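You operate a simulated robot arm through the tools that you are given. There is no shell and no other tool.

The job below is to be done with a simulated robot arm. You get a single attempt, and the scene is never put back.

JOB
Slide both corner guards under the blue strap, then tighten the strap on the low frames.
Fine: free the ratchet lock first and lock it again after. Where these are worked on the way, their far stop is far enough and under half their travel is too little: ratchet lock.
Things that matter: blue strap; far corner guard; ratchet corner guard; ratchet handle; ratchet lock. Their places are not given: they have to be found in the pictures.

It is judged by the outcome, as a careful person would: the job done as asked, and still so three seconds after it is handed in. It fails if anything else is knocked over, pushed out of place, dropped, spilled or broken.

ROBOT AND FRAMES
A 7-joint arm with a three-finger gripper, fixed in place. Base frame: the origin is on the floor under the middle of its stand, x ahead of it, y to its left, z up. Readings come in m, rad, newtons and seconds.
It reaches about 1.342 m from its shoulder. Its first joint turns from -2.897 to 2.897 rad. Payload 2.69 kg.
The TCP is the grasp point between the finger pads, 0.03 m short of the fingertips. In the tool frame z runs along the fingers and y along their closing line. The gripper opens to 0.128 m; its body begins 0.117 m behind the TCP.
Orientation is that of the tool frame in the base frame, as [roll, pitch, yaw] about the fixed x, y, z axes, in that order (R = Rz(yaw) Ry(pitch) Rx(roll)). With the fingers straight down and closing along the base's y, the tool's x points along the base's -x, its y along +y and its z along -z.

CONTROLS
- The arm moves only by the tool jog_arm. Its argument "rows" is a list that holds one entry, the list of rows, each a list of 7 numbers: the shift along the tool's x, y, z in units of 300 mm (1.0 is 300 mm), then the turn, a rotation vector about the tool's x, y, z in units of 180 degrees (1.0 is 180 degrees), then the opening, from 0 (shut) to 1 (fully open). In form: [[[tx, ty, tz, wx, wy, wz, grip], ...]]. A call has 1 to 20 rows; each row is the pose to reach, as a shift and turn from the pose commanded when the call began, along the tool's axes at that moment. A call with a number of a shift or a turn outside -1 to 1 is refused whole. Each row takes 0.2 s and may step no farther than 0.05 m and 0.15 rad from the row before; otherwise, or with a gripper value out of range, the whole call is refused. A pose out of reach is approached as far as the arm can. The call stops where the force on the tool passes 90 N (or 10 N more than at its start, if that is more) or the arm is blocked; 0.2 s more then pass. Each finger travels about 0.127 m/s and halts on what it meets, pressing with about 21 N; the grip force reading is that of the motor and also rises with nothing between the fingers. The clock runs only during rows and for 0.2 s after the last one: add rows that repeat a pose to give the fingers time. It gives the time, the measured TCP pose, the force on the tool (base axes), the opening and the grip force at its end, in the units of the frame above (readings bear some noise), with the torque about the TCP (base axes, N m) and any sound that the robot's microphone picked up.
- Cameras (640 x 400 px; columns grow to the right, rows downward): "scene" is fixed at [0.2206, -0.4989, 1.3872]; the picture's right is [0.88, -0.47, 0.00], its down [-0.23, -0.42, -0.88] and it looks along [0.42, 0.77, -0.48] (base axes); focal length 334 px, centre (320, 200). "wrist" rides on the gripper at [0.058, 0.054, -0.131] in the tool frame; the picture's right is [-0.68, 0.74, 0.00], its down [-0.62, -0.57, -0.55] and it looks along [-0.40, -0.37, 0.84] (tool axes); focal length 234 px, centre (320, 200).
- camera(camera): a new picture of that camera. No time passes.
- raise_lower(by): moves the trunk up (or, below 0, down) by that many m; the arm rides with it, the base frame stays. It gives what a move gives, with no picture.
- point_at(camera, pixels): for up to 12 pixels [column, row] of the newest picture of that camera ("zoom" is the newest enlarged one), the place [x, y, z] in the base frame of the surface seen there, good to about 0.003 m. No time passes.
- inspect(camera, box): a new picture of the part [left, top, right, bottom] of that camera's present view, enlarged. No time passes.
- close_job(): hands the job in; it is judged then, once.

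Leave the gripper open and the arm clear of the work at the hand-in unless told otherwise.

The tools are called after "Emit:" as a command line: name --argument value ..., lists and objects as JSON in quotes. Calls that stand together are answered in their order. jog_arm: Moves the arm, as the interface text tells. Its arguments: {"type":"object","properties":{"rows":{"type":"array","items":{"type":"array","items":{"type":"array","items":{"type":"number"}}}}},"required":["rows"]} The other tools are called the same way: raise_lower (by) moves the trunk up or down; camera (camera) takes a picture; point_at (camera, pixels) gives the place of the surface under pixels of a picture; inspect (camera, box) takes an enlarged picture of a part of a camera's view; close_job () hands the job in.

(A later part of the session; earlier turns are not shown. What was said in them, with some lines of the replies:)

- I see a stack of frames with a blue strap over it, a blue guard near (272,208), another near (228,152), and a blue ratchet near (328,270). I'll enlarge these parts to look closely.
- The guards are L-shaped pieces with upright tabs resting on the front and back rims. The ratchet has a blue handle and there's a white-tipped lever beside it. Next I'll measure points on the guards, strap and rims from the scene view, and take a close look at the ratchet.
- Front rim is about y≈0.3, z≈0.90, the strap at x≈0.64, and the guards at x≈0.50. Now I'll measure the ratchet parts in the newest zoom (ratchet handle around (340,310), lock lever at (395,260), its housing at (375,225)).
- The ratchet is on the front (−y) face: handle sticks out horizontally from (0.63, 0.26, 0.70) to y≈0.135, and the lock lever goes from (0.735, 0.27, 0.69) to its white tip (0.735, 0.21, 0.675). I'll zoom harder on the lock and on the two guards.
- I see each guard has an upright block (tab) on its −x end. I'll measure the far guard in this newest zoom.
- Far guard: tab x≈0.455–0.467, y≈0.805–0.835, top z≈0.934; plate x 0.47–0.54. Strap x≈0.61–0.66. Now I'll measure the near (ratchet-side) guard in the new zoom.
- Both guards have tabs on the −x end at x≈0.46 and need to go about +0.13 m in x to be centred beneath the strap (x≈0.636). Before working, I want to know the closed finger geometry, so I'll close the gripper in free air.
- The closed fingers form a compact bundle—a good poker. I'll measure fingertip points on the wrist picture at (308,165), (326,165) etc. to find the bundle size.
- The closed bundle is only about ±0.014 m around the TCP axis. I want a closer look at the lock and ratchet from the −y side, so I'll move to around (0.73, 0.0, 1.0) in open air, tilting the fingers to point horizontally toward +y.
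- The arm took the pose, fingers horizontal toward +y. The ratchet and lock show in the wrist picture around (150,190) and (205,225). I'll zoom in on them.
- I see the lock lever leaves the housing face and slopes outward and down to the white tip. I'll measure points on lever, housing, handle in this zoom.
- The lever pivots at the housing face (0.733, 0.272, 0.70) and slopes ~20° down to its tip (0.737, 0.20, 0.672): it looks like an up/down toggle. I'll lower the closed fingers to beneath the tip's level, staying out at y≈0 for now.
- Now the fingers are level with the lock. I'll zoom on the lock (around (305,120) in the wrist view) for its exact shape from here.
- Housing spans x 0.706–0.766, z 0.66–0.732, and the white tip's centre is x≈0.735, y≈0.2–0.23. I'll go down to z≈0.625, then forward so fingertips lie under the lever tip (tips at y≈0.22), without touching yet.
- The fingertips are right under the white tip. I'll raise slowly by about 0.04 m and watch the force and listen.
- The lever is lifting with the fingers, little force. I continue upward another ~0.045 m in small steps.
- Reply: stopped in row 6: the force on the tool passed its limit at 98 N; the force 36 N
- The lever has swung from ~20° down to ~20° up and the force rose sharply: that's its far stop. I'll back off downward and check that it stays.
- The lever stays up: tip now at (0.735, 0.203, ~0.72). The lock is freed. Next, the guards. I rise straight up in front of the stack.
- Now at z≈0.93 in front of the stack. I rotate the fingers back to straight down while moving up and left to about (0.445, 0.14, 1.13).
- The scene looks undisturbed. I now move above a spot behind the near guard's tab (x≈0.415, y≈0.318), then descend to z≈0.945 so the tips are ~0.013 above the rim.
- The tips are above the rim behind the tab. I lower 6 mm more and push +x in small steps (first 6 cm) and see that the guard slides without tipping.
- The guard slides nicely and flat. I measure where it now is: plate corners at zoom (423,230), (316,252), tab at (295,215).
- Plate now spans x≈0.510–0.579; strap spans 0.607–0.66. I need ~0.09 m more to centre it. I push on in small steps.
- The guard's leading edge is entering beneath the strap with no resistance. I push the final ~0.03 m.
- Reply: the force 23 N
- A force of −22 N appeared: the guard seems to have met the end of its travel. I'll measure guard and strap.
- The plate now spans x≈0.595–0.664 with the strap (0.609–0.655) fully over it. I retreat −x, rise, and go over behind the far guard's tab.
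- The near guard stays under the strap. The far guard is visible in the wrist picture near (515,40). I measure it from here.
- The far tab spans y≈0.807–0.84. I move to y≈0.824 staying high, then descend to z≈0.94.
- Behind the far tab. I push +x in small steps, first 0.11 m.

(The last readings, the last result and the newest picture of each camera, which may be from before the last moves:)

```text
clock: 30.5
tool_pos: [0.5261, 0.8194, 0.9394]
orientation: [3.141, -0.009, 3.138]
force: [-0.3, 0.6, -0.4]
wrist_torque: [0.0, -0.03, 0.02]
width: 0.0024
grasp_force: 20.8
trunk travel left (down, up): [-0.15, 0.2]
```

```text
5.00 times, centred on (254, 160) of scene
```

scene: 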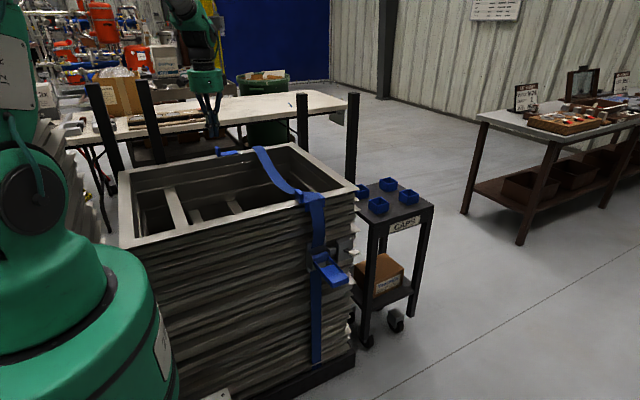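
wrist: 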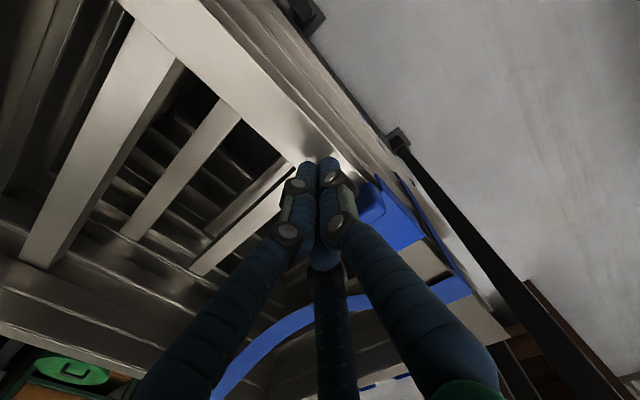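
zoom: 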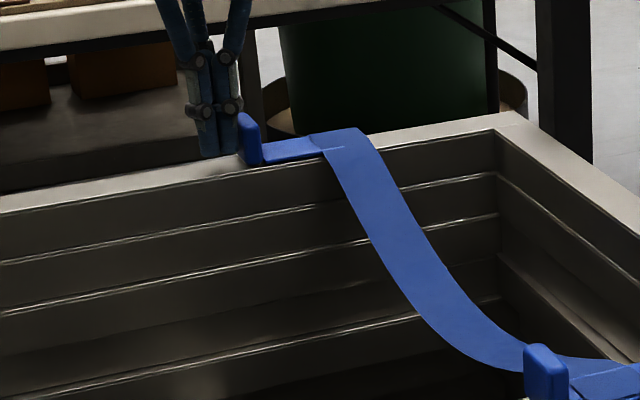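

The far guard slides well, its edge now at the strap. I push the remaining ~0.037 m.

Emit:
jog_arm --rows '[[[-0.033, 0, 0, 0, 0, 0, 0], [-0.066, 0, 0, 0, 0, 0, 0], [-0.099, 0, 0, 0, 0, 0, 0], [-0.126, 0, 0, 0, 0, 0, 0]]]'

Emit:
inspect --camera "scene" --box '[200, 125, 296, 185]'

```text
clock: 31.5
tool_pos: [0.5622, 0.821, 0.9384]
orientation: [3.141, -0.008, 3.138]
force: [-4.5, -1.5, 0.1]
wrist_torque: [-0.02, -0.03, -0.06]
width: 0.0021
grasp_force: 21.3
trunk travel left (down, up): [-0.15, 0.2]
```

```text
6.67 times, centred on (248, 155) of scene
```

zoom: 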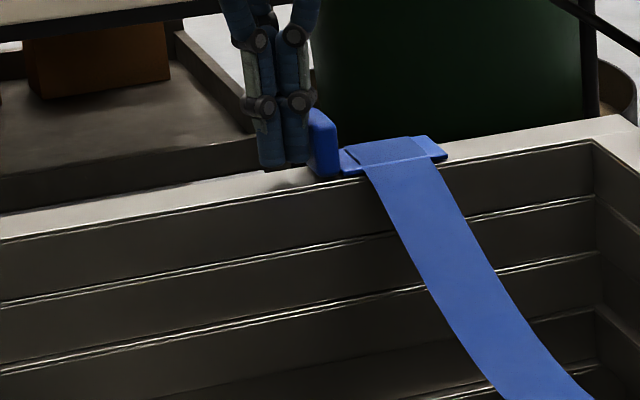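

The strap now lies across the far guard's plate. I measure to confirm.

Emit:
point_at --camera "zoom" --pixels '[[345, 168], [445, 155], [350, 152], [425, 140], [365, 165], [425, 158], [330, 140]]'

```text
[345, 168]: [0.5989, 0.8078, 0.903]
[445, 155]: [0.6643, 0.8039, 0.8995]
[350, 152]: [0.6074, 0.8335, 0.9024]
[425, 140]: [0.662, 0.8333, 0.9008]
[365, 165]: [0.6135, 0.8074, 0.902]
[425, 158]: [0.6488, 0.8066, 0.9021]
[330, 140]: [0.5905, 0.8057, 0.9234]
```

Far guard plate: x≈0.597–0.665, strap 0.607–0.655 over it. Both guards are placed. Now I back off, rise, and travel back toward the −y side.

Emit:
jog_arm --rows '[[[0.05, 0, 0, 0, 0, 0, 0], [0.1, 0, -0.05, 0, 0, 0, 0], [0.12, 0, -0.2, 0, 0, 0, 0], [0.12, 0, -0.35, 0, 0, 0, 0], [0.12, -0.1, -0.47, 0, 0, 0, 0], [0.1, -0.22, -0.53, 0, 0, 0, 0], [0.05, -0.36, -0.53, 0, 0, 0, 0], [0, -0.5, -0.53, 0, 0, 0, 0], [-0.05, -0.64, -0.53, 0, 0, 0, 0], [-0.1, -0.78, -0.53, 0, 0, 0, 0], [-0.15, -0.92, -0.53, 0, 0, 0, 0], [-0.2, -1.0, -0.53, 0, 0, 0, 0]]]'

Emit:
jog_arm --rows '[[[0, -0.14, 0, 0, 0, 0, 0], [0, -0.28, 0, 0, 0, 0, 0], [0, -0.42, 0, 0, 0, 0, 0], [0, -0.56, 0, 0, 0, 0, 0], [0, -0.7, 0, 0, 0, 0, 0], [0, -0.84, 0, 0, 0, 0, 0], [0, -0.98, 0, 0, 0, 0, 0]]]'

Emit:
camera --camera "scene"

```text
clock: 34.1
tool_pos: [0.6214, 0.5197, 1.0987]
orientation: [3.141, -0.009, 3.136]
force: [0.0, -0.4, -0.2]
wrist_torque: [0.01, 0.0, 0.01]
width: 0.0021
grasp_force: 20.9
trunk travel left (down, up): [-0.15, 0.2]
```

```text
clock: 35.7
tool_pos: [0.6208, 0.2224, 1.0967]
orientation: [-3.14, -0.01, 3.138]
force: [0.3, 0.7, 0.6]
wrist_torque: [-0.05, -0.01, 0.02]
width: 0.0024
grasp_force: 20.7
trunk travel left (down, up): [-0.15, 0.2]
```

```text
taken
```

scene: 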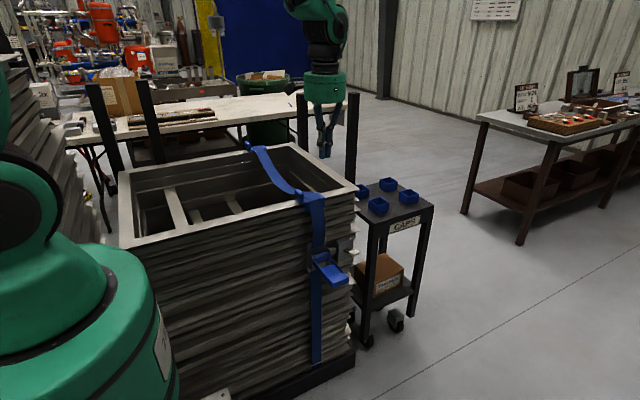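

Both guards remain under the strap. I check the guards, lock and handle closely from the unobstructed scene camera.

Emit:
inspect --camera "scene" --box '[220, 130, 380, 230]'

Emit:
inspect --camera "scene" --box '[300, 225, 380, 295]'

```text
4.00 times, centred on (300, 180) of scene
```

zoom: 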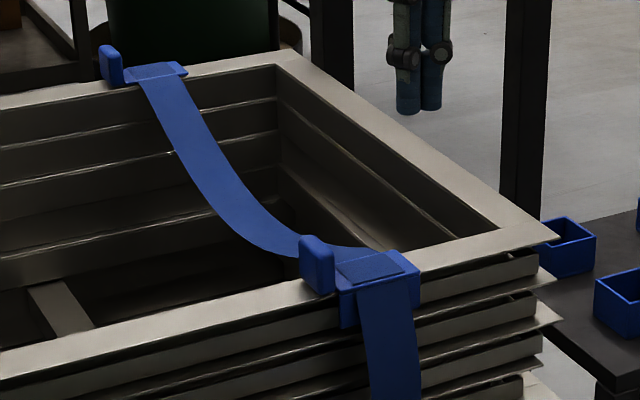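

```text
5.71 times, centred on (340, 260) of scene
```

zoom: 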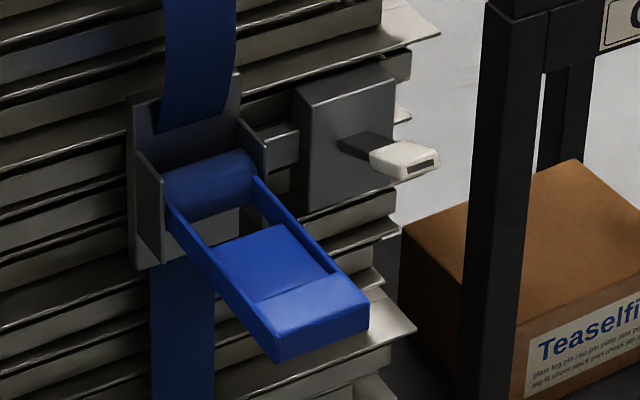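

The lock lever is up, handle is horizontal. I measure handle, drum and side plates in this zoom.

Emit:
point_at --camera "zoom" --pixels '[[173, 210], [255, 185], [190, 180], [240, 165], [215, 175], [278, 358], [368, 325], [270, 315], [340, 285], [275, 255], [150, 220], [250, 150]]'

```text
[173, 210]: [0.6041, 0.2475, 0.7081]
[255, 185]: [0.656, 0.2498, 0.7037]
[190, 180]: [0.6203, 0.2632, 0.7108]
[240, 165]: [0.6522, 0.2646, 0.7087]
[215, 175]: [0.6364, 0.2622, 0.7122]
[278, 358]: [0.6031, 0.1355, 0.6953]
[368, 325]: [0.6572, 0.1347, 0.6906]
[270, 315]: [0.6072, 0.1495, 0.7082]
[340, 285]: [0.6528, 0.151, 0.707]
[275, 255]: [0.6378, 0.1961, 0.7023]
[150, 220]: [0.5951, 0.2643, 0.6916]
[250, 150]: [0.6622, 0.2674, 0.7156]
```

Handle: x 0.603–0.657, end at y≈0.135, mid z≈0.70; pivot about (y 0.265, z 0.70). I move out to y≈0.02, then turn the fingers horizontal toward +y while lowering to z≈0.80, and partly open the gripper so I can grip the handle end.

Emit:
jog_arm --rows '[[[-0.007, -0.134, 0, 0, 0, 0, 0], [-0.014, -0.268, 0, 0, 0, 0, 0], [-0.021, -0.402, 0, 0, 0, 0, 0], [-0.028, -0.536, 0, 0, 0, 0, 0], [-0.035, -0.67, 0, 0, 0, 0, 0], [-0.035, -0.67, 0.08, -0.04167, 0, 0, 0], [-0.035, -0.67, 0.16, -0.08333, 0, 0, 0], [-0.035, -0.67, 0.24, -0.125, 0, 0, 0], [-0.035, -0.67, 0.32, -0.16667, 0, 0, 0], [-0.035, -0.67, 0.4, -0.20833, 0, 0, 0], [-0.035, -0.67, 0.48, -0.25, 0, 0, 0], [-0.035, -0.67, 0.56, -0.29167, 0, 0, 0], [-0.035, -0.67, 0.64, -0.33333, 0, 0, 0], [-0.035, -0.67, 0.72, -0.375, 0, 0, 0.3], [-0.035, -0.67, 0.8, -0.41667, 0, 0, 0.6], [-0.035, -0.67, 0.88, -0.45833, 0, 0, 0.6], [-0.035, -0.67, 0.96, -0.5, 0, 0, 0.6], [-0.035, -0.67, 0.96, -0.5, 0, 0, 0.6]]]'

Emit:
camera --camera "wrist"

Emit:
camera --camera "scene"

```text
clock: 39.5
tool_pos: [0.6291, 0.025, 0.808]
orientation: [1.57, -0.009, 3.137]
force: [-0.1, -0.1, 0.0]
wrist_torque: [0.04, 0.01, 0.0]
width: 0.077
grasp_force: 0.1
trunk travel left (down, up): [-0.15, 0.2]
```

```text
taken
```

wrist: 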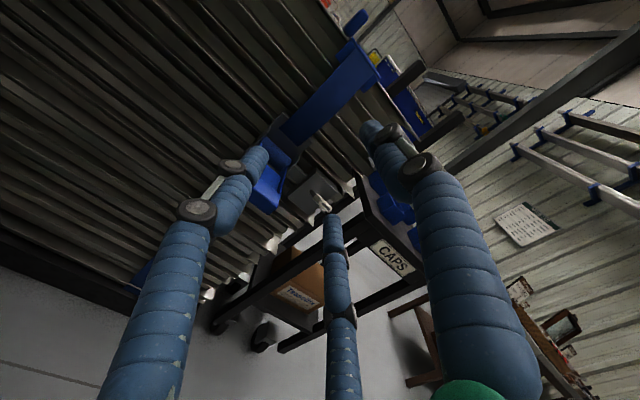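

```text
taken
```

scene: 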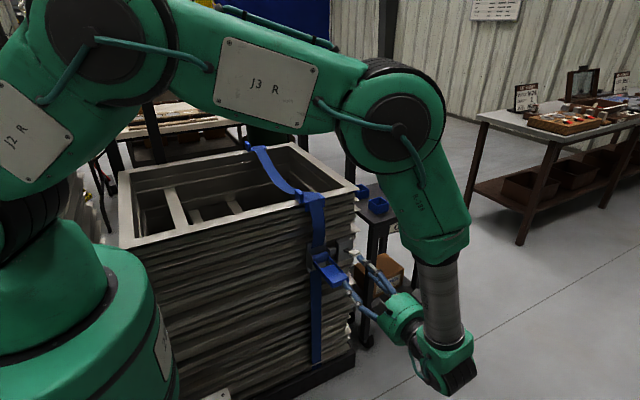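

I see thumb above (tip ~(370,130)) and the two other fingers below. I measure fingertip places to know the spread.

Emit:
point_at --camera "wrist" --pixels '[[368, 128], [380, 140], [258, 155], [255, 165], [333, 220], [335, 245], [270, 190], [283, 150]]'

Emit:
inspect --camera "scene" --box '[290, 225, 418, 305]'

```text
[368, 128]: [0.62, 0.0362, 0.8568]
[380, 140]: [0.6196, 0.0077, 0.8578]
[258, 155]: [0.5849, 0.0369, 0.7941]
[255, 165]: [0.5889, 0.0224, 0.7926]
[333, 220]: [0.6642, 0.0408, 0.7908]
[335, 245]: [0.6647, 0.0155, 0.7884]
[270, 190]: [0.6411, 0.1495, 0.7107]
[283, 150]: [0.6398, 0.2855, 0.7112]
```

```text
5.00 times, centred on (354, 265) of scene
```

zoom: 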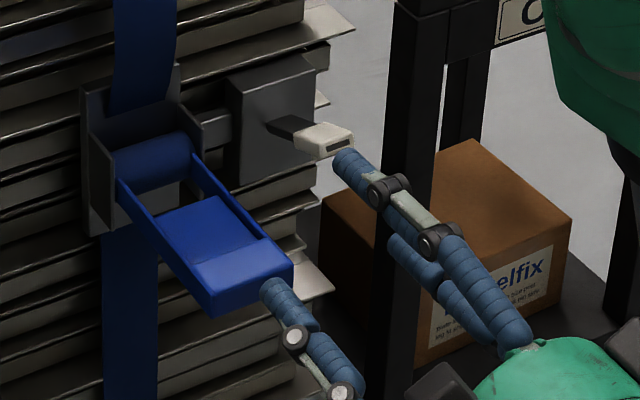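

The gripper is a concentric three-jaw: thumb above, two fingers below at about ±0.04 m in x. I'll lower to z≈0.692 then advance to y≈0.15 so the fingers surround the handle end with clearance.

Emit:
jog_arm --rows '[[[-0.003, -0.1, 0, 0, 0, 0, 0.6], [-0.003, -0.2, 0, 0, 0, 0, 0.6], [-0.003, -0.3, 0, 0, 0, 0, 0.6], [-0.003, -0.387, 0, 0, 0, 0, 0.6], [-0.003, -0.387, 0.1, 0, 0, 0, 0.6], [-0.003, -0.387, 0.2, 0, 0, 0, 0.6], [-0.003, -0.387, 0.3, 0, 0, 0, 0.6], [-0.003, -0.387, 0.38, 0, 0, 0, 0.6], [-0.003, -0.387, 0.417, 0, 0, 0, 0.6], [-0.003, -0.387, 0.417, 0, 0, 0, 0.6]]]'

Emit:
camera --camera "wrist"

Emit:
inspect --camera "scene" --box '[290, 225, 418, 305]'

```text
clock: 41.7
tool_pos: [0.6278, 0.1514, 0.6943]
orientation: [1.571, -0.009, 3.136]
force: [0.4, 0.3, 0.6]
wrist_torque: [-0.02, 0.01, -0.03]
width: 0.0769
grasp_force: 0.1
trunk travel left (down, up): [-0.15, 0.2]
```

```text
taken
```

wrist: 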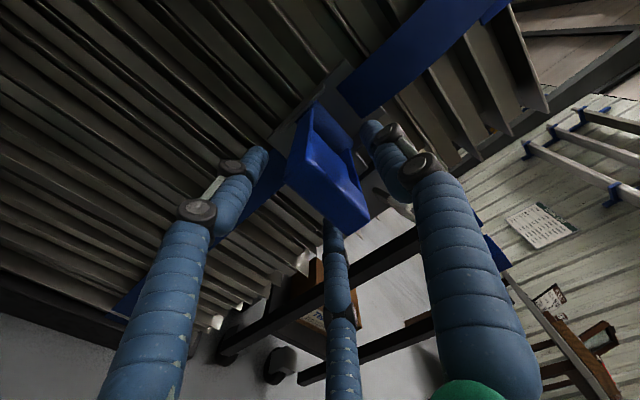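

```text
5.00 times, centred on (354, 265) of scene
```

zoom: 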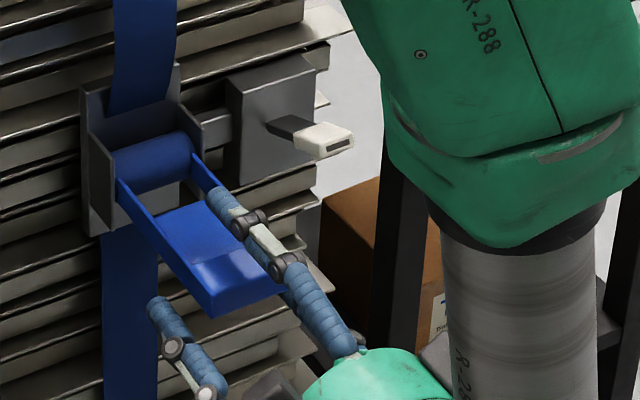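

The handle end sits between the three fingers. I close to a loose cage (grip 0.36) so the fingers bear on it without squeezing.

Emit:
jog_arm --rows '[[[0, 0, 0, 0, 0, 0, 0.36], [0, 0, 0, 0, 0, 0, 0.36]]]'

Emit:
inspect --camera "wrist" --box '[200, 60, 456, 260]'

```text
clock: 42.3
tool_pos: [0.627, 0.1512, 0.6936]
orientation: [1.57, -0.01, 3.137]
force: [-0.2, -0.6, 0.2]
wrist_torque: [-0.03, 0.05, 0.03]
width: 0.0461
grasp_force: 0.1
trunk travel left (down, up): [-0.15, 0.2]
```

```text
2.00 times, centred on (328, 160) of wrist
```

zoom: 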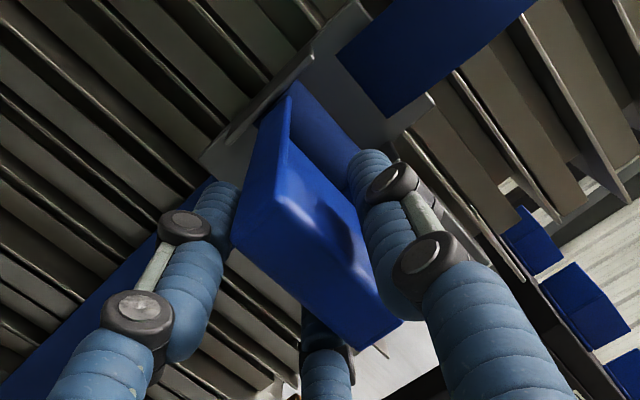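

The fingers cage the handle. I try a gentle upward arc of 0.3 rad about the estimated pivot (y 0.265, z 0.70), with the tool turning along.

Emit:
jog_arm --rows '[[[0, 0.0379, 0.0019, 0.0318, 0, 0, 0.36], [0, 0.0755, 0.0076, 0.0637, 0, 0, 0.36], [0, 0.1123, 0.017, 0.0955, 0, 0, 0.36]]]'

Emit:
inspect --camera "scene" --box '[290, 215, 418, 295]'

```text
clock: 42.9
tool_pos: [0.6218, 0.1518, 0.7011]
orientation: [1.756, -0.029, 3.133]
force: [12.5, -10.7, -36.7]
wrist_torque: [0.26, 1.04, -0.37]
width: 0.0693
grasp_force: 15.3
trunk travel left (down, up): [-0.15, 0.2]
stopped in row 2: the force on the tool passed its limit at 103 N (the readings are from after the stop); the commanded pose is now the measured one
```

```text
5.00 times, centred on (354, 255) of scene
```

zoom: 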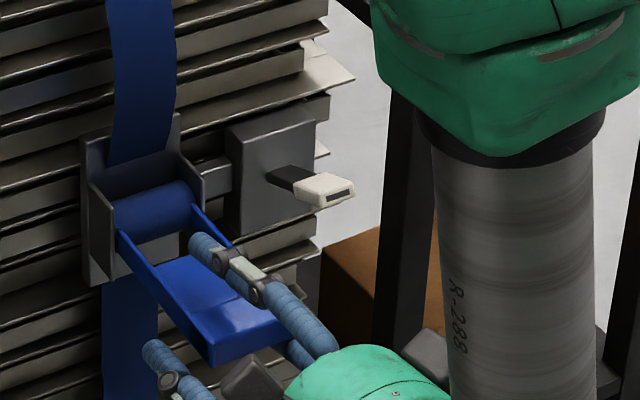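

Pushing up, the handle does not move (the fingers were just spread to 0.069, force ~100 N): it is at its upper stop, so it must pump downward. I return to the earlier pose and re-open the cage a little.

Emit:
jog_arm --rows '[[[-0.008, -0.0123, 0.0023, -0.0296, 0, 0, 0.5], [-0.017, -0.0246, 0.0046, -0.0592, 0, 0.005, 0.6], [-0.017, -0.0246, 0.0046, -0.0592, 0, 0.005, 0.6]]]'

Emit:
camera --camera "wrist"

Emit:
inspect --camera "scene" --box '[290, 215, 418, 295]'

```text
clock: 43.7
tool_pos: [0.6254, 0.1538, 0.698]
orientation: [1.564, -0.04, 3.136]
force: [0.1, 0.3, -0.6]
wrist_torque: [0.02, 0.0, 0.02]
width: 0.0771
grasp_force: 0.0
trunk travel left (down, up): [-0.15, 0.2]
```

```text
taken
```

wrist: 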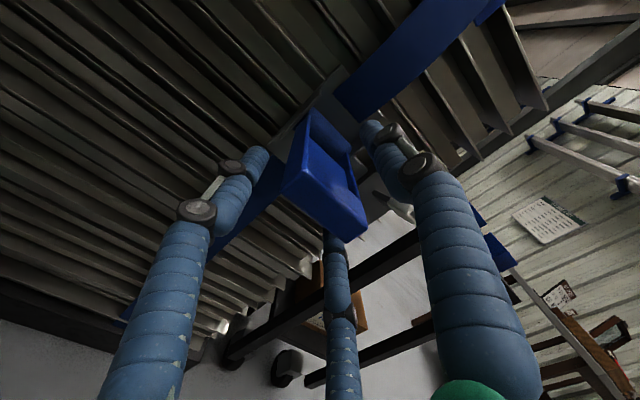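

```text
5.00 times, centred on (354, 255) of scene
```

zoom: 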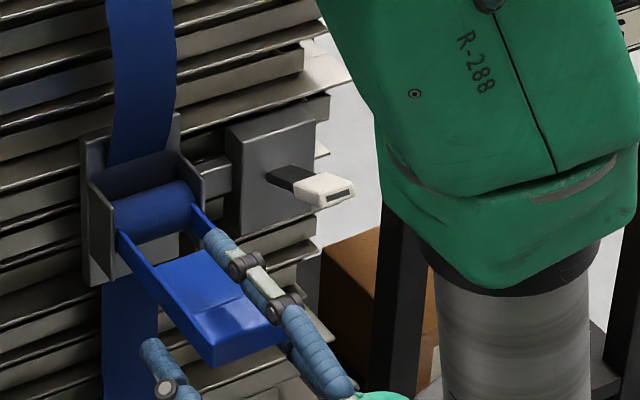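

I'll use the closed bundle as a pusher instead. I retract −y, raise to z≈0.80, close the fingers and tilt them 45° downward toward the stack.

Emit:
jog_arm --rows '[[[0, 0, -0.14, 0, 0, 0, 0.6], [0, 0, -0.28, 0, 0, 0, 0.6], [0, 0, -0.41, 0, 0, 0, 0.6], [-0.005, 0.06, -0.41, 0.0417, 0, -0.004, 0.3], [-0.01, 0.12, -0.41, 0.0833, 0, -0.006, 0], [-0.015, 0.18, -0.41, 0.125, 0, -0.008, 0], [-0.015, 0.24, -0.41, 0.1667, 0, -0.01, 0], [-0.015, 0.3, -0.41, 0.2083, 0, -0.012, 0], [-0.015, 0.34, -0.41, 0.25, 0, -0.013, 0], [-0.015, 0.34, -0.41, 0.25, 0, -0.013, 0]]]'

Emit:
camera --camera "wrist"

Emit:
camera --camera "scene"

```text
clock: 45.9
tool_pos: [0.634, 0.0292, 0.8012]
orientation: [2.354, -0.003, -3.133]
force: [-0.2, 0.8, 0.6]
wrist_torque: [-0.07, 0.02, -0.01]
width: 0.0023
grasp_force: 21.4
trunk travel left (down, up): [-0.15, 0.2]
```

```text
taken
```

wrist: 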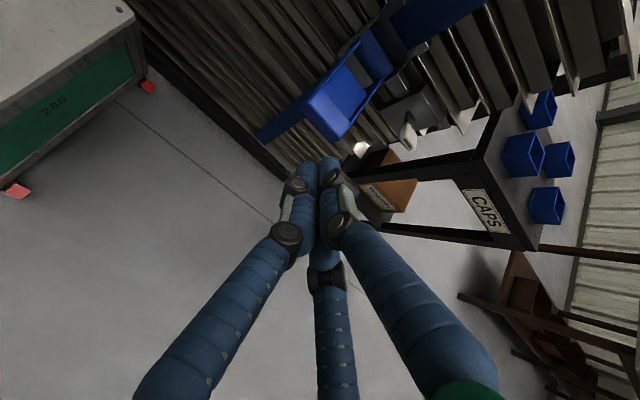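

```text
taken
```

scene: 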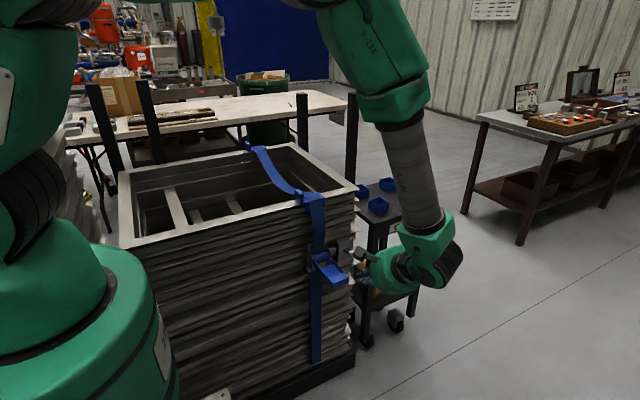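

Orientation is right. I hover the closed tips just above the handle's end (TCP ≈ (0.630, 0.148, 0.762)).

Emit:
jog_arm --rows '[[[0.004, 0.05, 0.1, 0, 0, 0, 0], [0.008, 0.1, 0.2, 0, 0, 0, 0], [0.013, 0.15, 0.3, 0, 0, 0, 0], [0.013, 0.1886, 0.372, 0, 0, 0, 0], [0.013, 0.1886, 0.372, 0, 0, 0, 0]]]'

Emit:
inspect --camera "scene" --box '[290, 215, 418, 295]'

Emit:
camera --camera "wrist"

```text
clock: 47.1
tool_pos: [0.6263, 0.1493, 0.7608]
orientation: [2.353, -0.003, -3.133]
force: [0.1, -0.9, -0.1]
wrist_torque: [-0.01, -0.02, 0.01]
width: 0.0021
grasp_force: 21.1
trunk travel left (down, up): [-0.15, 0.2]
```

```text
5.00 times, centred on (354, 255) of scene
```

zoom: 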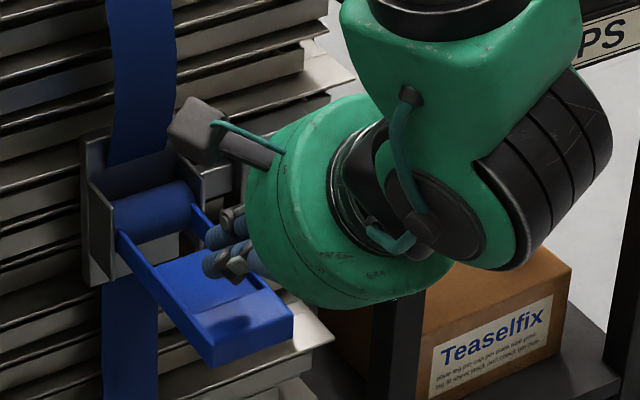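

```text
taken
```

wrist: 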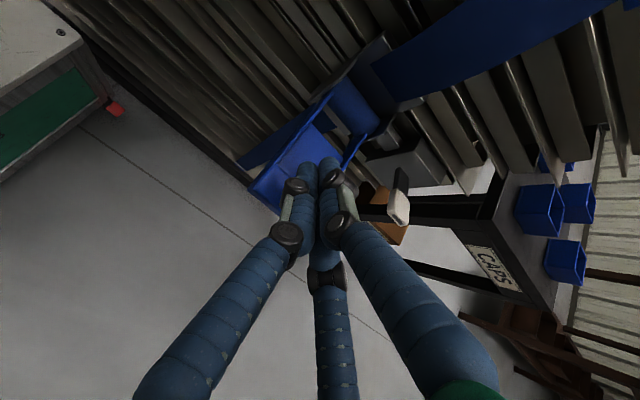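

Tips hover above the handle's plate. I now push down along the handle's arc by ~0.4 rad in small steps.

Emit:
jog_arm --rows '[[[-0.006, -0.027, 0.034, 0, 0, 0, 0], [-0.012, -0.0544, 0.0672, 0, 0, 0, 0], [-0.012, -0.0816, 0.0896, 0, 0, 0, 0], [-0.012, -0.1087, 0.112, 0, 0, 0, 0], [-0.012, -0.1303, 0.1374, 0, 0, 0, 0], [-0.012, -0.152, 0.1629, 0, 0, 0, 0]]]'

Emit:
inspect --camera "scene" --box '[290, 215, 418, 295]'

```text
clock: 48.5
tool_pos: [0.6327, 0.1512, 0.695]
orientation: [2.352, -0.003, -3.131]
force: [0.8, -2.2, 4.2]
wrist_torque: [-0.02, -0.04, -0.09]
width: 0.0023
grasp_force: 21.2
trunk travel left (down, up): [-0.15, 0.2]
```

```text
5.00 times, centred on (354, 255) of scene
```

zoom: 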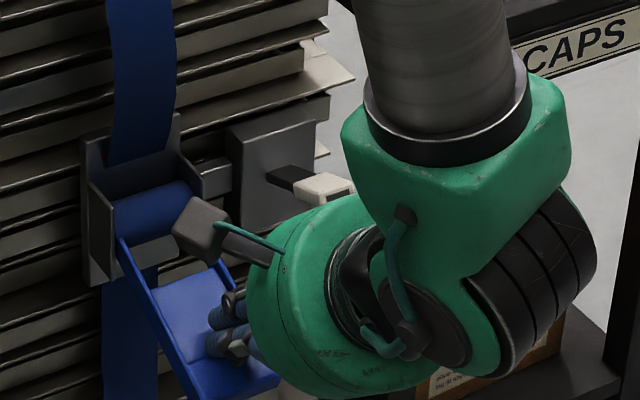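

The handle swings down easily (few newtons). I continue along the arc to ~0.8 rad.

Emit:
jog_arm --rows '[[[0, -0.0177, 0.0332, 0, 0, 0, 0], [0, -0.0339, 0.0632, 0, 0, 0, 0], [0, -0.0445, 0.0959, 0, 0, 0, 0], [0, -0.0544, 0.128, 0, 0, 0, 0]]]'

Emit:
inspect --camera "scene" --box '[290, 215, 418, 295]'

Emit:
camera --camera "wrist"

```text
clock: 49.6
tool_pos: [0.6345, 0.1643, 0.6623]
orientation: [2.35, 0.004, -3.134]
force: [-14.0, -32.3, 45.1]
wrist_torque: [-0.43, 0.5, 0.0]
width: 0.0021
grasp_force: 20.5
trunk travel left (down, up): [-0.15, 0.2]
stopped in row 4: the force on the tool passed its limit at 100 N (the readings are from after the stop); the commanded pose is now the measured one
```

```text
5.00 times, centred on (354, 255) of scene
```

zoom: 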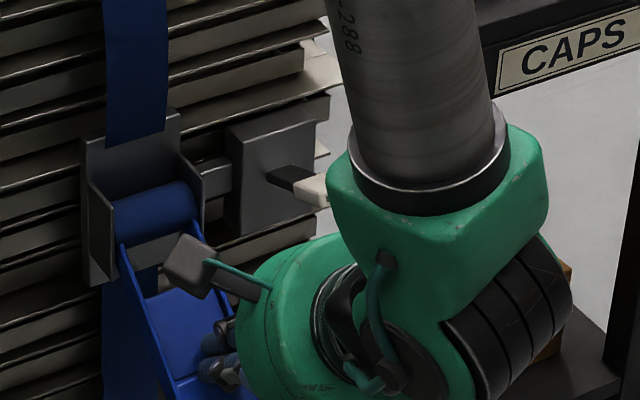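

```text
taken
```

wrist: 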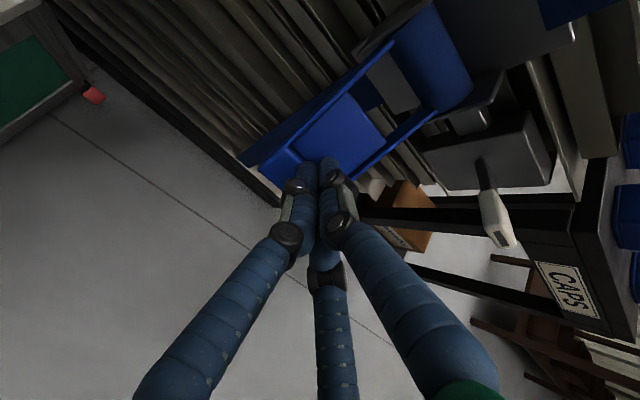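

A sharp rise in force: handle reached its lower stop at about 0.7 rad. I lift the tips off and look whether the handle returns and whether the strap has tightened.

Emit:
jog_arm --rows '[[[0, 0, -0.1, 0, 0, 0, 0], [0, 0.05, -0.25, 0, 0, 0, 0], [0, 0.08, -0.4, 0, 0, 0, 0], [0, 0.08, -0.4, 0, 0, 0, 0]]]'

Emit:
camera --camera "scene"

Emit:
camera --camera "wrist"

Emit:
inspect --camera "scene" --box '[220, 130, 380, 230]'

```text
clock: 50.6
tool_pos: [0.6343, 0.0976, 0.7627]
orientation: [2.35, -0.002, -3.135]
force: [-0.8, 0.6, 0.3]
wrist_torque: [-0.04, -0.01, 0.0]
width: 0.0023
grasp_force: 20.9
trunk travel left (down, up): [-0.15, 0.2]
```

```text
taken
```

scene: 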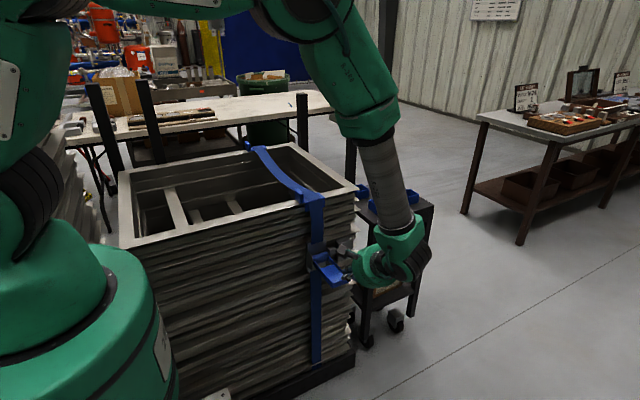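

```text
taken
```

wrist: 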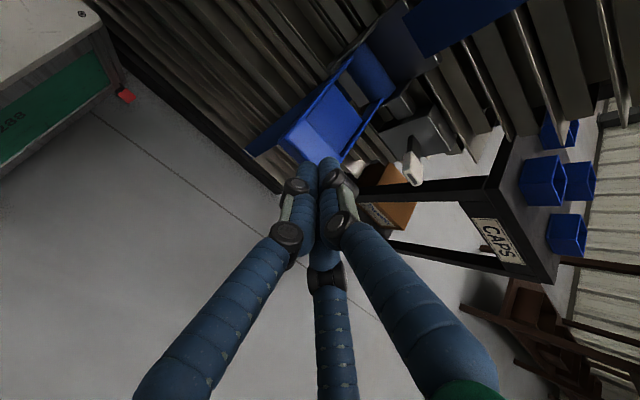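

```text
4.00 times, centred on (300, 180) of scene
```

zoom: 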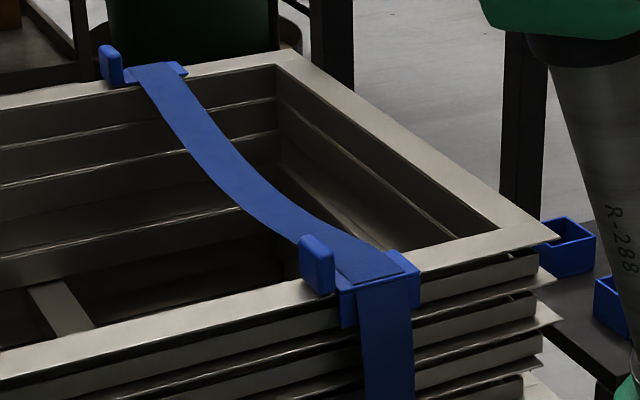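

The strap's sag has visibly decreased – a downward stroke tightens. I check whether the handle has sprung back up.

Emit:
inspect --camera "scene" --box '[290, 215, 418, 295]'

Emit:
point_at --camera "wrist" --pixels '[[297, 140], [285, 135], [330, 120], [310, 150], [345, 105], [370, 70]]'

```text
5.00 times, centred on (354, 255) of scene
```

zoom: 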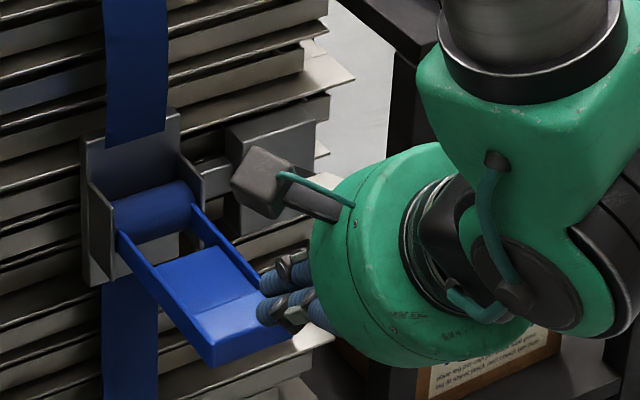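

```text
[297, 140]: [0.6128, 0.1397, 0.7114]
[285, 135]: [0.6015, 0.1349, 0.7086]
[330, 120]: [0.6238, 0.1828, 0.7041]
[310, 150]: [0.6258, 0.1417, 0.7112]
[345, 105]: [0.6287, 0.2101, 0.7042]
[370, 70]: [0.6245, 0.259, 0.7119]
```

The handle sprang back to horizontal by itself. I measure the strap's present sag along its span: scene pixels around (275,178), (285,188), (268,165).

Emit:
camera --camera "scene"

Emit:
point_at --camera "scene" --pixels '[[262, 155], [268, 165], [274, 175], [282, 182], [290, 188], [298, 192], [310, 197]]'

```text
taken
```

scene: 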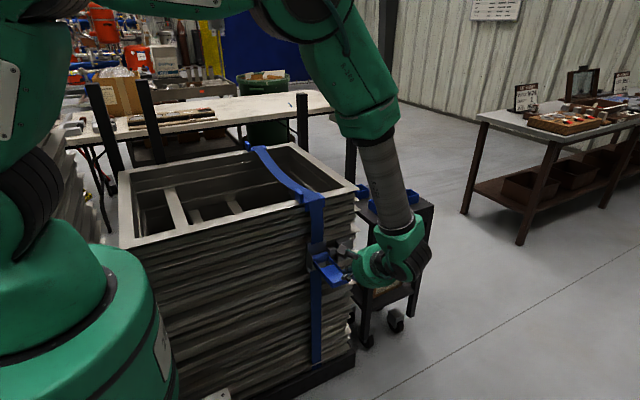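

```text
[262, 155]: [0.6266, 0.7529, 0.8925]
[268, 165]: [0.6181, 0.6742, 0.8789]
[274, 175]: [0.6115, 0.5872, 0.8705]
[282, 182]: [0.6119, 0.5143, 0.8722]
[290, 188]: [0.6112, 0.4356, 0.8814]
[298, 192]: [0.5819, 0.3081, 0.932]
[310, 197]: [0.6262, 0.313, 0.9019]
```

The sag went from about 0.067 m to 0.032 m after one stroke. I do a second downward stroke the same way.

Emit:
jog_arm --rows '[[[0, 0.0585, 0.0626, 0, 0, 0, 0], [0, 0.1171, 0.1252, 0, 0, 0, 0], [0, 0.0629, 0.1935, 0, 0, 0, 0], [0, 0.0358, 0.2159, 0, 0, 0, 0], [0, 0.0087, 0.2383, 0, 0, 0, 0], [0, -0.013, 0.2637, 0, 0, 0, 0], [0, -0.0346, 0.2892, 0, 0, 0, 0], [0, -0.0509, 0.3191, 0, 0, 0, 0], [0, -0.0672, 0.3491, 0, 0, 0, 0], [0, -0.0778, 0.3818, 0, 0, 0, 0], [0, -0.0825, 0.3979, 0, 0, 0, 0]]]'

Emit:
inspect --camera "scene" --box '[220, 130, 380, 230]'

```text
clock: 53.0
tool_pos: [0.6338, 0.164, 0.6617]
orientation: [2.349, 0.001, -3.134]
force: [-16.8, -38.5, 51.9]
wrist_torque: [-0.52, 0.65, -0.19]
width: 0.0023
grasp_force: 20.8
trunk travel left (down, up): [-0.15, 0.2]
```

```text
4.00 times, centred on (300, 180) of scene
```

zoom: 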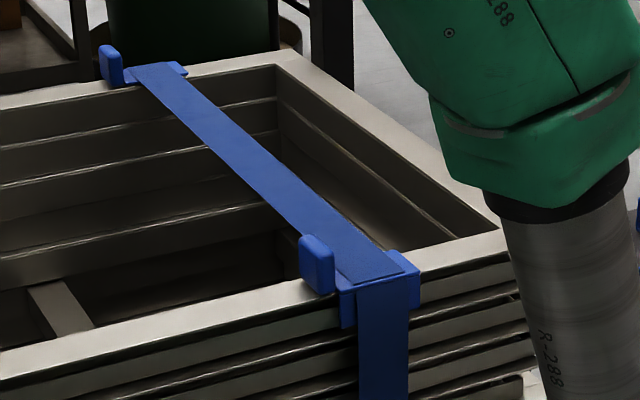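

The strap is now straight. I measure its height along the span in this zoom.

Emit:
point_at --camera "zoom" --pixels '[[165, 80], [190, 105], [220, 130], [250, 158], [280, 185], [310, 212], [340, 240], [370, 265]]'

```text
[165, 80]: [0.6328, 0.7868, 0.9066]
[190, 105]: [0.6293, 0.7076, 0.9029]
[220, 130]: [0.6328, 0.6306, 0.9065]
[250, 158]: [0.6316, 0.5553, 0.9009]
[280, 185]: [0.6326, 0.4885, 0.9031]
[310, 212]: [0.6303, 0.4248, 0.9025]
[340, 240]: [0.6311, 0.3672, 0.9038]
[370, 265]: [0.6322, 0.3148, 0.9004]
```

The strap is flat at z≈0.903 over its whole length – taut. I lift off, let the handle return, and check that the strap stays taut.

Emit:
jog_arm --rows '[[[0, 0, -0.1, 0, 0, 0, 0], [0, 0.05, -0.25, 0, 0, 0, 0], [0, 0.08, -0.4, 0, 0, 0, 0], [0, 0.08, -0.4, 0, 0, 0, 0]]]'

Emit:
inspect --camera "scene" --box '[220, 130, 380, 230]'

Emit:
inspect --camera "scene" --box '[290, 215, 418, 295]'

Emit:
camera --camera "wrist"

```text
clock: 54.0
tool_pos: [0.6339, 0.0975, 0.7603]
orientation: [2.351, -0.004, -3.134]
force: [-1.1, -1.6, 0.4]
wrist_torque: [0.0, -0.01, 0.02]
width: 0.0024
grasp_force: 20.9
trunk travel left (down, up): [-0.15, 0.2]
```

```text
4.00 times, centred on (300, 180) of scene
```

zoom: 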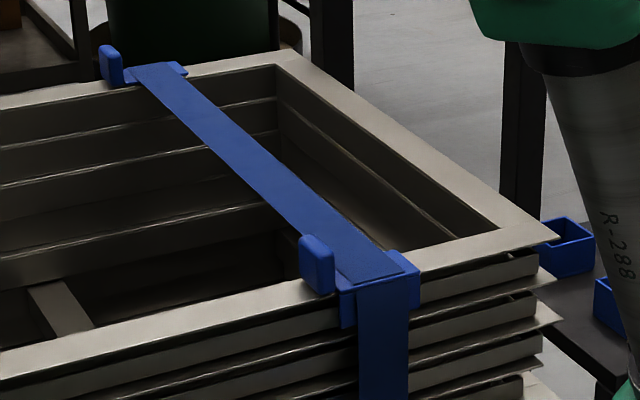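

```text
5.00 times, centred on (354, 255) of scene
```

zoom: 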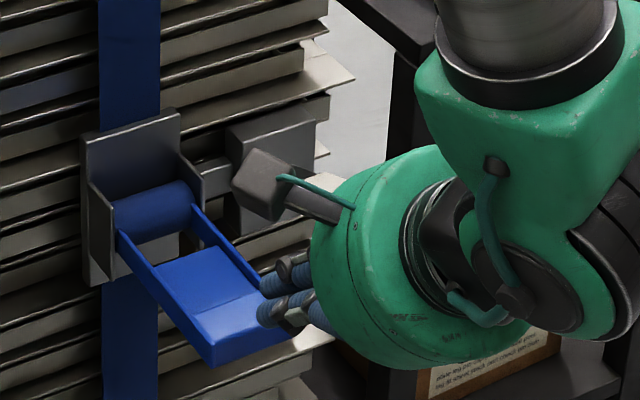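

```text
taken
```

wrist: 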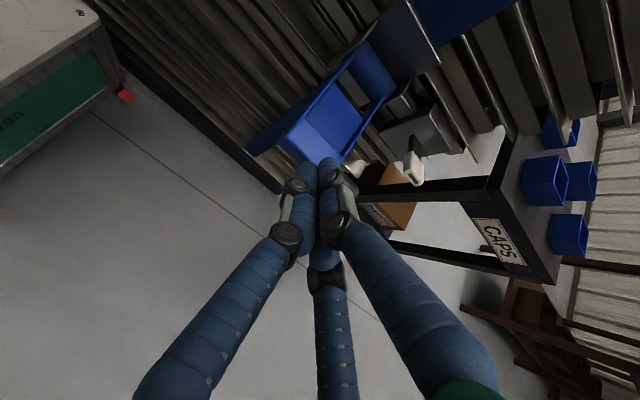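

The strap stays taut and the handle has sprung back. I double-check straightness by zooming on the strap's span and its front vertical run.

Emit:
inspect --camera "scene" --box '[240, 138, 336, 198]'

Emit:
inspect --camera "scene" --box '[285, 185, 349, 265]'

Emit:
point_at --camera "scene" --pixels '[[317, 205], [317, 215], [316, 225], [316, 235], [315, 242]]'

```text
6.67 times, centred on (288, 168) of scene
```

zoom: 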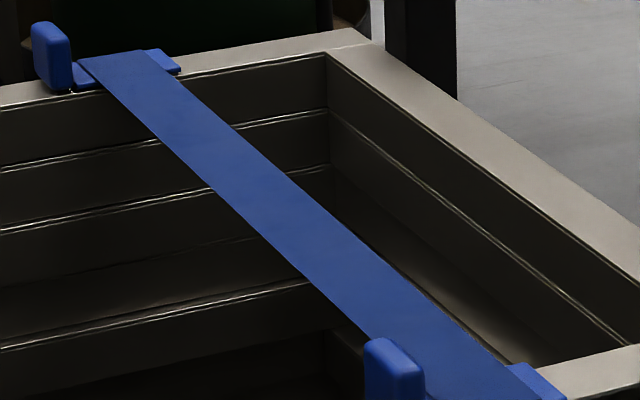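

```text
5.00 times, centred on (317, 225) of scene
```

zoom: 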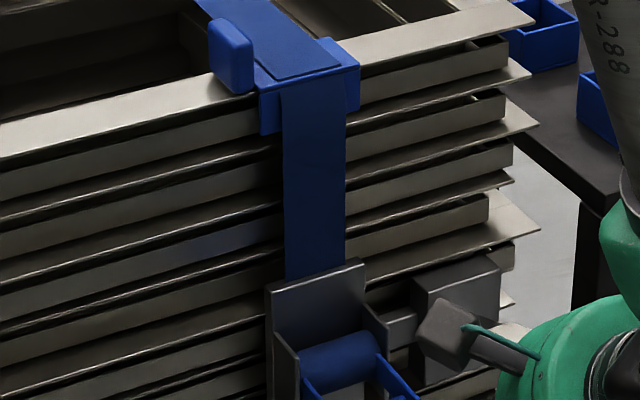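

```text
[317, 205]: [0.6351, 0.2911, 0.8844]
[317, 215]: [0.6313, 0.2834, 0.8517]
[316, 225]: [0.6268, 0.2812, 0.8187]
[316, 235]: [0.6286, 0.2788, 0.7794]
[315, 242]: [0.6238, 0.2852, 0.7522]
```

The strap is straight and flush on top and front: taut. Now the lock must be set again. I move clear of the handle, shift to x≈0.735, and hover the closed tips above the raised lock lever.

Emit:
jog_arm --rows '[[[0, 0.0118, -0.0825, 0, 0, 0, 0], [0, 0.0236, -0.165, 0, 0, 0, 0], [-0.115, 0.0236, -0.165, 0, 0, 0, 0], [-0.23, 0.0236, -0.165, 0, 0, 0, 0], [-0.337, 0.0236, -0.165, 0, 0, 0, 0], [-0.337, 0.0897, -0.081, 0, 0, 0, 0], [-0.337, 0.1558, 0.003, 0, 0, 0, 0], [-0.337, 0.2219, 0.0876, 0, 0, 0, 0], [-0.337, 0.288, 0.1716, 0, 0, 0, 0], [-0.337, 0.288, 0.1716, 0, 0, 0, 0]]]'

Emit:
camera --camera "wrist"

Emit:
camera --camera "scene"

```text
clock: 56.2
tool_pos: [0.7324, 0.1951, 0.7851]
orientation: [2.351, -0.002, -3.134]
force: [0.0, -0.1, 0.0]
wrist_torque: [-0.01, -0.03, 0.0]
width: 0.0023
grasp_force: 21.4
trunk travel left (down, up): [-0.15, 0.2]
```

```text
taken
```

wrist: 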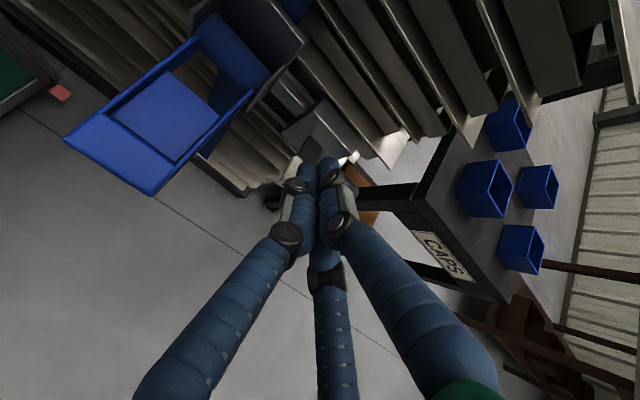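

```text
taken
```

scene: 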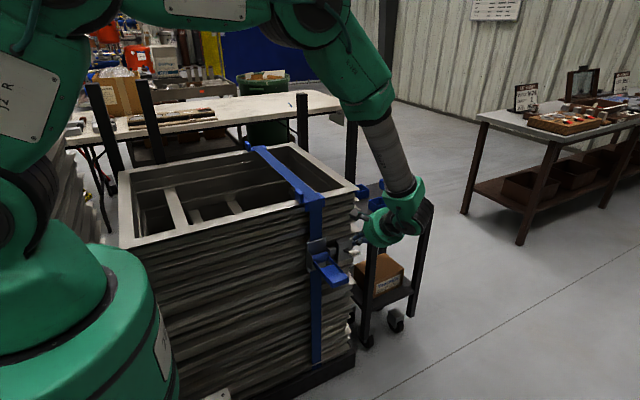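

The tips are above the lever. I push the lever down in an arc to its original (locked) angle in small steps.

Emit:
jog_arm --rows '[[[-0.005, -0.024, 0.0707, 0, 0, 0, 0], [-0.008, -0.0502, 0.1195, 0, 0, 0, 0], [-0.008, -0.0865, 0.127, 0, 0, 0, 0], [-0.008, -0.1207, 0.1405, 0, 0, 0, 0], [-0.008, -0.152, 0.1596, 0, 0, 0, 0], [-0.008, -0.1798, 0.1841, 0, 0, 0, 0]]]'

Emit:
inspect --camera "scene" --box '[300, 220, 396, 280]'

Emit:
camera --camera "wrist"

```text
clock: 57.6
tool_pos: [0.7369, 0.1951, 0.7061]
orientation: [2.352, -0.003, -3.134]
force: [0.0, -0.4, 0.0]
wrist_torque: [0.03, 0.01, -0.03]
width: 0.0024
grasp_force: 20.6
trunk travel left (down, up): [-0.15, 0.2]
```

```text
6.67 times, centred on (348, 250) of scene
```

zoom: 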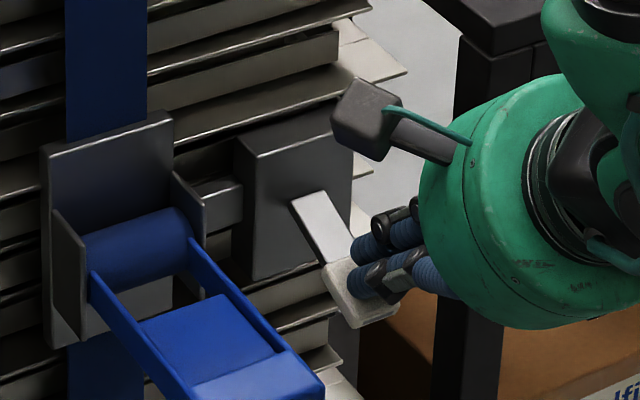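

```text
taken
```

wrist: 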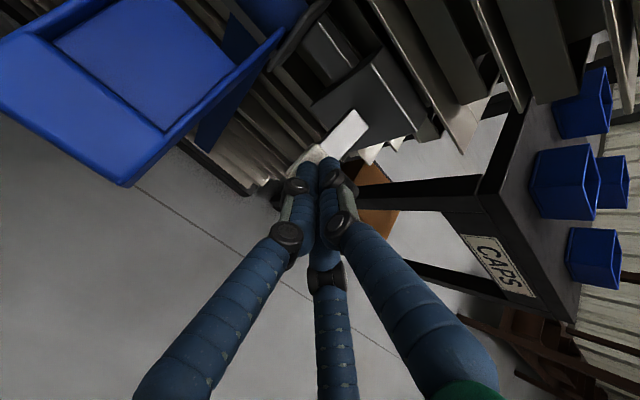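

The lever is down around its original angle, with no force yet. I press on in 3 mm steps to be sure it meets its stop.

Emit:
jog_arm --rows '[[[0, -0.0047, 0.0094, 0, 0, 0, 0], [0, -0.0094, 0.0188, 0, 0, 0, 0], [0, -0.0141, 0.0282, 0, 0, 0, 0]]]'

Emit:
inspect --camera "scene" --box '[300, 220, 396, 280]'

```text
clock: 58.4
tool_pos: [0.7368, 0.1974, 0.702]
orientation: [2.35, 0.001, -3.136]
force: [-12.6, -26.4, 41.6]
wrist_torque: [-0.26, 0.38, 0.08]
width: 0.0021
grasp_force: 21.0
trunk travel left (down, up): [-0.15, 0.2]
```

```text
6.67 times, centred on (348, 250) of scene
```

zoom: 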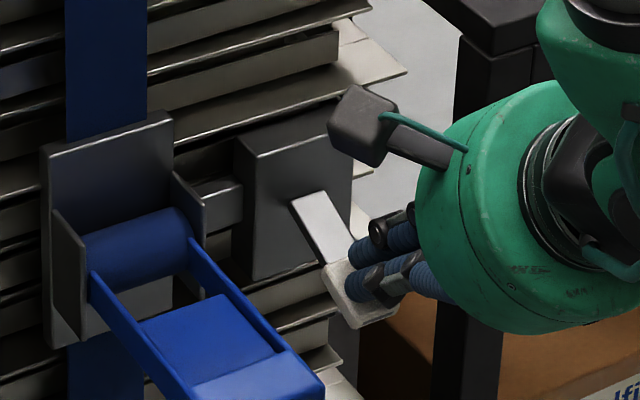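

Force rose to ~50 N: the lock lever is on its lower stop. I lift off along the finger axis and retreat, then open the gripper.

Emit:
jog_arm --rows '[[[0, 0.01, -0.06, 0, 0, 0, 0], [0, 0.02, -0.2, 0, 0, 0, 0], [0, 0.02, -0.35, 0, 0, 0, 0], [0, 0.02, -0.5, 0, 0, 0, 0], [0, 0.02, -0.65, 0, 0, 0, 0.3], [0, 0.02, -0.8, 0, 0, 0, 0.7], [0, 0.02, -0.95, 0, 0, 0, 1], [0, 0.02, -0.95, 0, 0, 0, 1], [0, 0.02, -0.95, 0, 0, 0, 1]]]'

Emit:
camera --camera "scene"

Emit:
camera --camera "wrist"

Emit:
inspect --camera "scene" --box '[300, 220, 396, 280]'

```text
clock: 60.4
tool_pos: [0.7408, 0.0025, 0.905]
orientation: [2.35, -0.001, -3.134]
force: [1.1, 0.2, 0.3]
wrist_torque: [0.05, 0.03, 0.03]
width: 0.128
grasp_force: 0.0
trunk travel left (down, up): [-0.15, 0.2]
```

```text
taken
```

scene: 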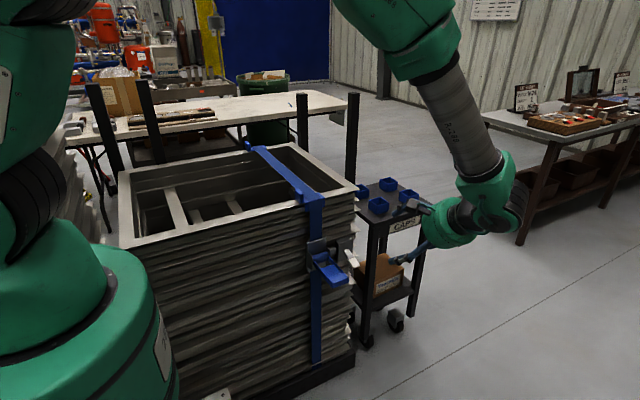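

```text
taken
```

wrist: 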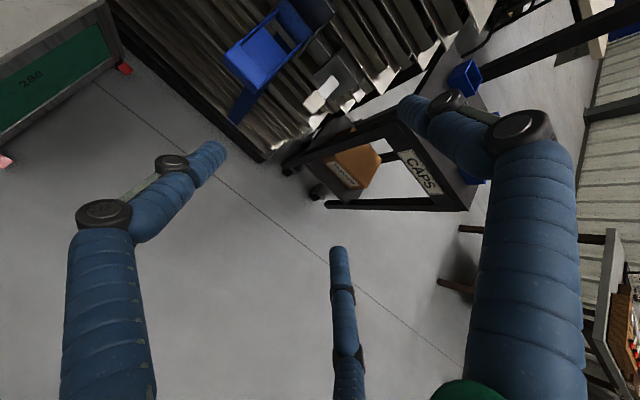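

```text
6.67 times, centred on (348, 250) of scene
```

zoom: 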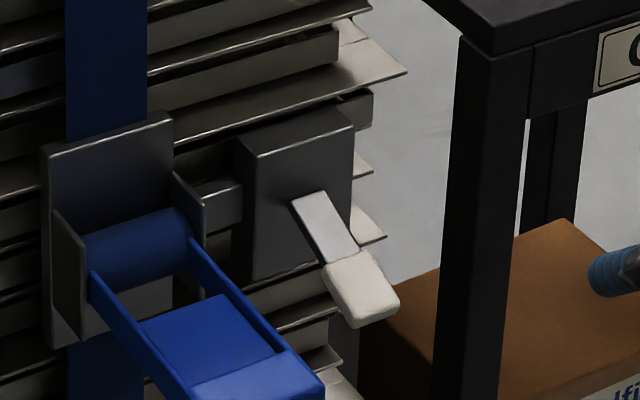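

The lock lever is back in its original locked position (white tip at the same place as at the start). I do a last check of strap, guards and neighbours.

Emit:
inspect --camera "scene" --box '[220, 130, 436, 265]'

Emit:
point_at --camera "scene" --pixels '[[267, 158], [276, 166], [285, 174], [295, 182], [305, 190], [264, 202], [275, 178]]'

```text
2.96 times, centred on (328, 198) of scene
```

zoom: 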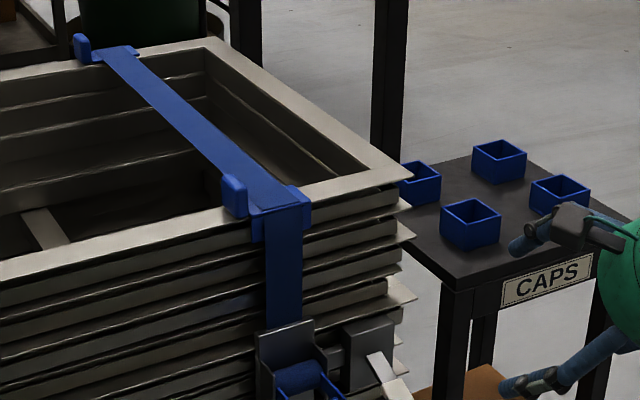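

```text
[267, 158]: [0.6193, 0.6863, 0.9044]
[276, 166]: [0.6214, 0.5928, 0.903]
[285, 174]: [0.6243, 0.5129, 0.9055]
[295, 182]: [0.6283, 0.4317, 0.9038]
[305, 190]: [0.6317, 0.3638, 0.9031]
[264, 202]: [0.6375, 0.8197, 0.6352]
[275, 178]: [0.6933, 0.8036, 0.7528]
```

The strap is straight at z≈0.904 over both guards, the handle is at rest, the lock is set, and the bins and other things are undisturbed. The gripper is open; I back off a little further and then hand in.

Emit:
jog_arm --rows '[[[0, 0.08, -0.12, 0, 0, 0, 1], [0, 0.16, -0.24, 0, 0, 0, 1], [0, 0.24, -0.36, 0, 0, 0, 1], [0, 0.24, -0.36, 0, 0, 0, 1], [0, 0.24, -0.36, 0, 0, 0, 1]]]'

Emit:
camera --camera "scene"

```text
clock: 61.6
tool_pos: [0.7419, -0.0246, 1.031]
orientation: [2.352, -0.002, -3.135]
force: [0.8, 1.1, -0.5]
wrist_torque: [-0.01, -0.01, 0.02]
width: 0.1281
grasp_force: 0.0
trunk travel left (down, up): [-0.15, 0.2]
```

```text
taken
```

scene: 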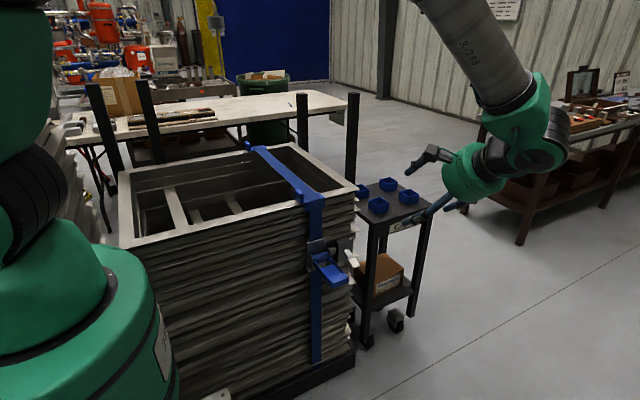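

Everything is in place: both guards are under the taut strap, the lock is set, and the arm is clear with the gripper open. I hand the job in.

Emit:
close_job

```text
The job is handed in.
```

I slid both corner guards under the blue strap, tightened the strap and set the ratchet lock again. The job is handed in. I have not seen the judge's result.

- **Lock:** I freed it first by lifting the lever to its upper stop. After tightening I pushed it back down to its lower stop, which is where it started.
- **Guards:** Both slid about 0.13 m along the rim. Each plate now reaches past both edges of the strap.
- **Strap:** Two full downward strokes of the handle took out a sag of about 0.07 m. The strap is now straight and level across the top and flush down the front. I stopped there so as not to over-tighten it.
- **Handle:** My first try was upward. It met the handle's upper stop at about 100 N and forced the fingers apart. The handle did not move and I saw no damage.

Nothing else in the scene looks disturbed. The arm is clear of the stack with the gripper open.
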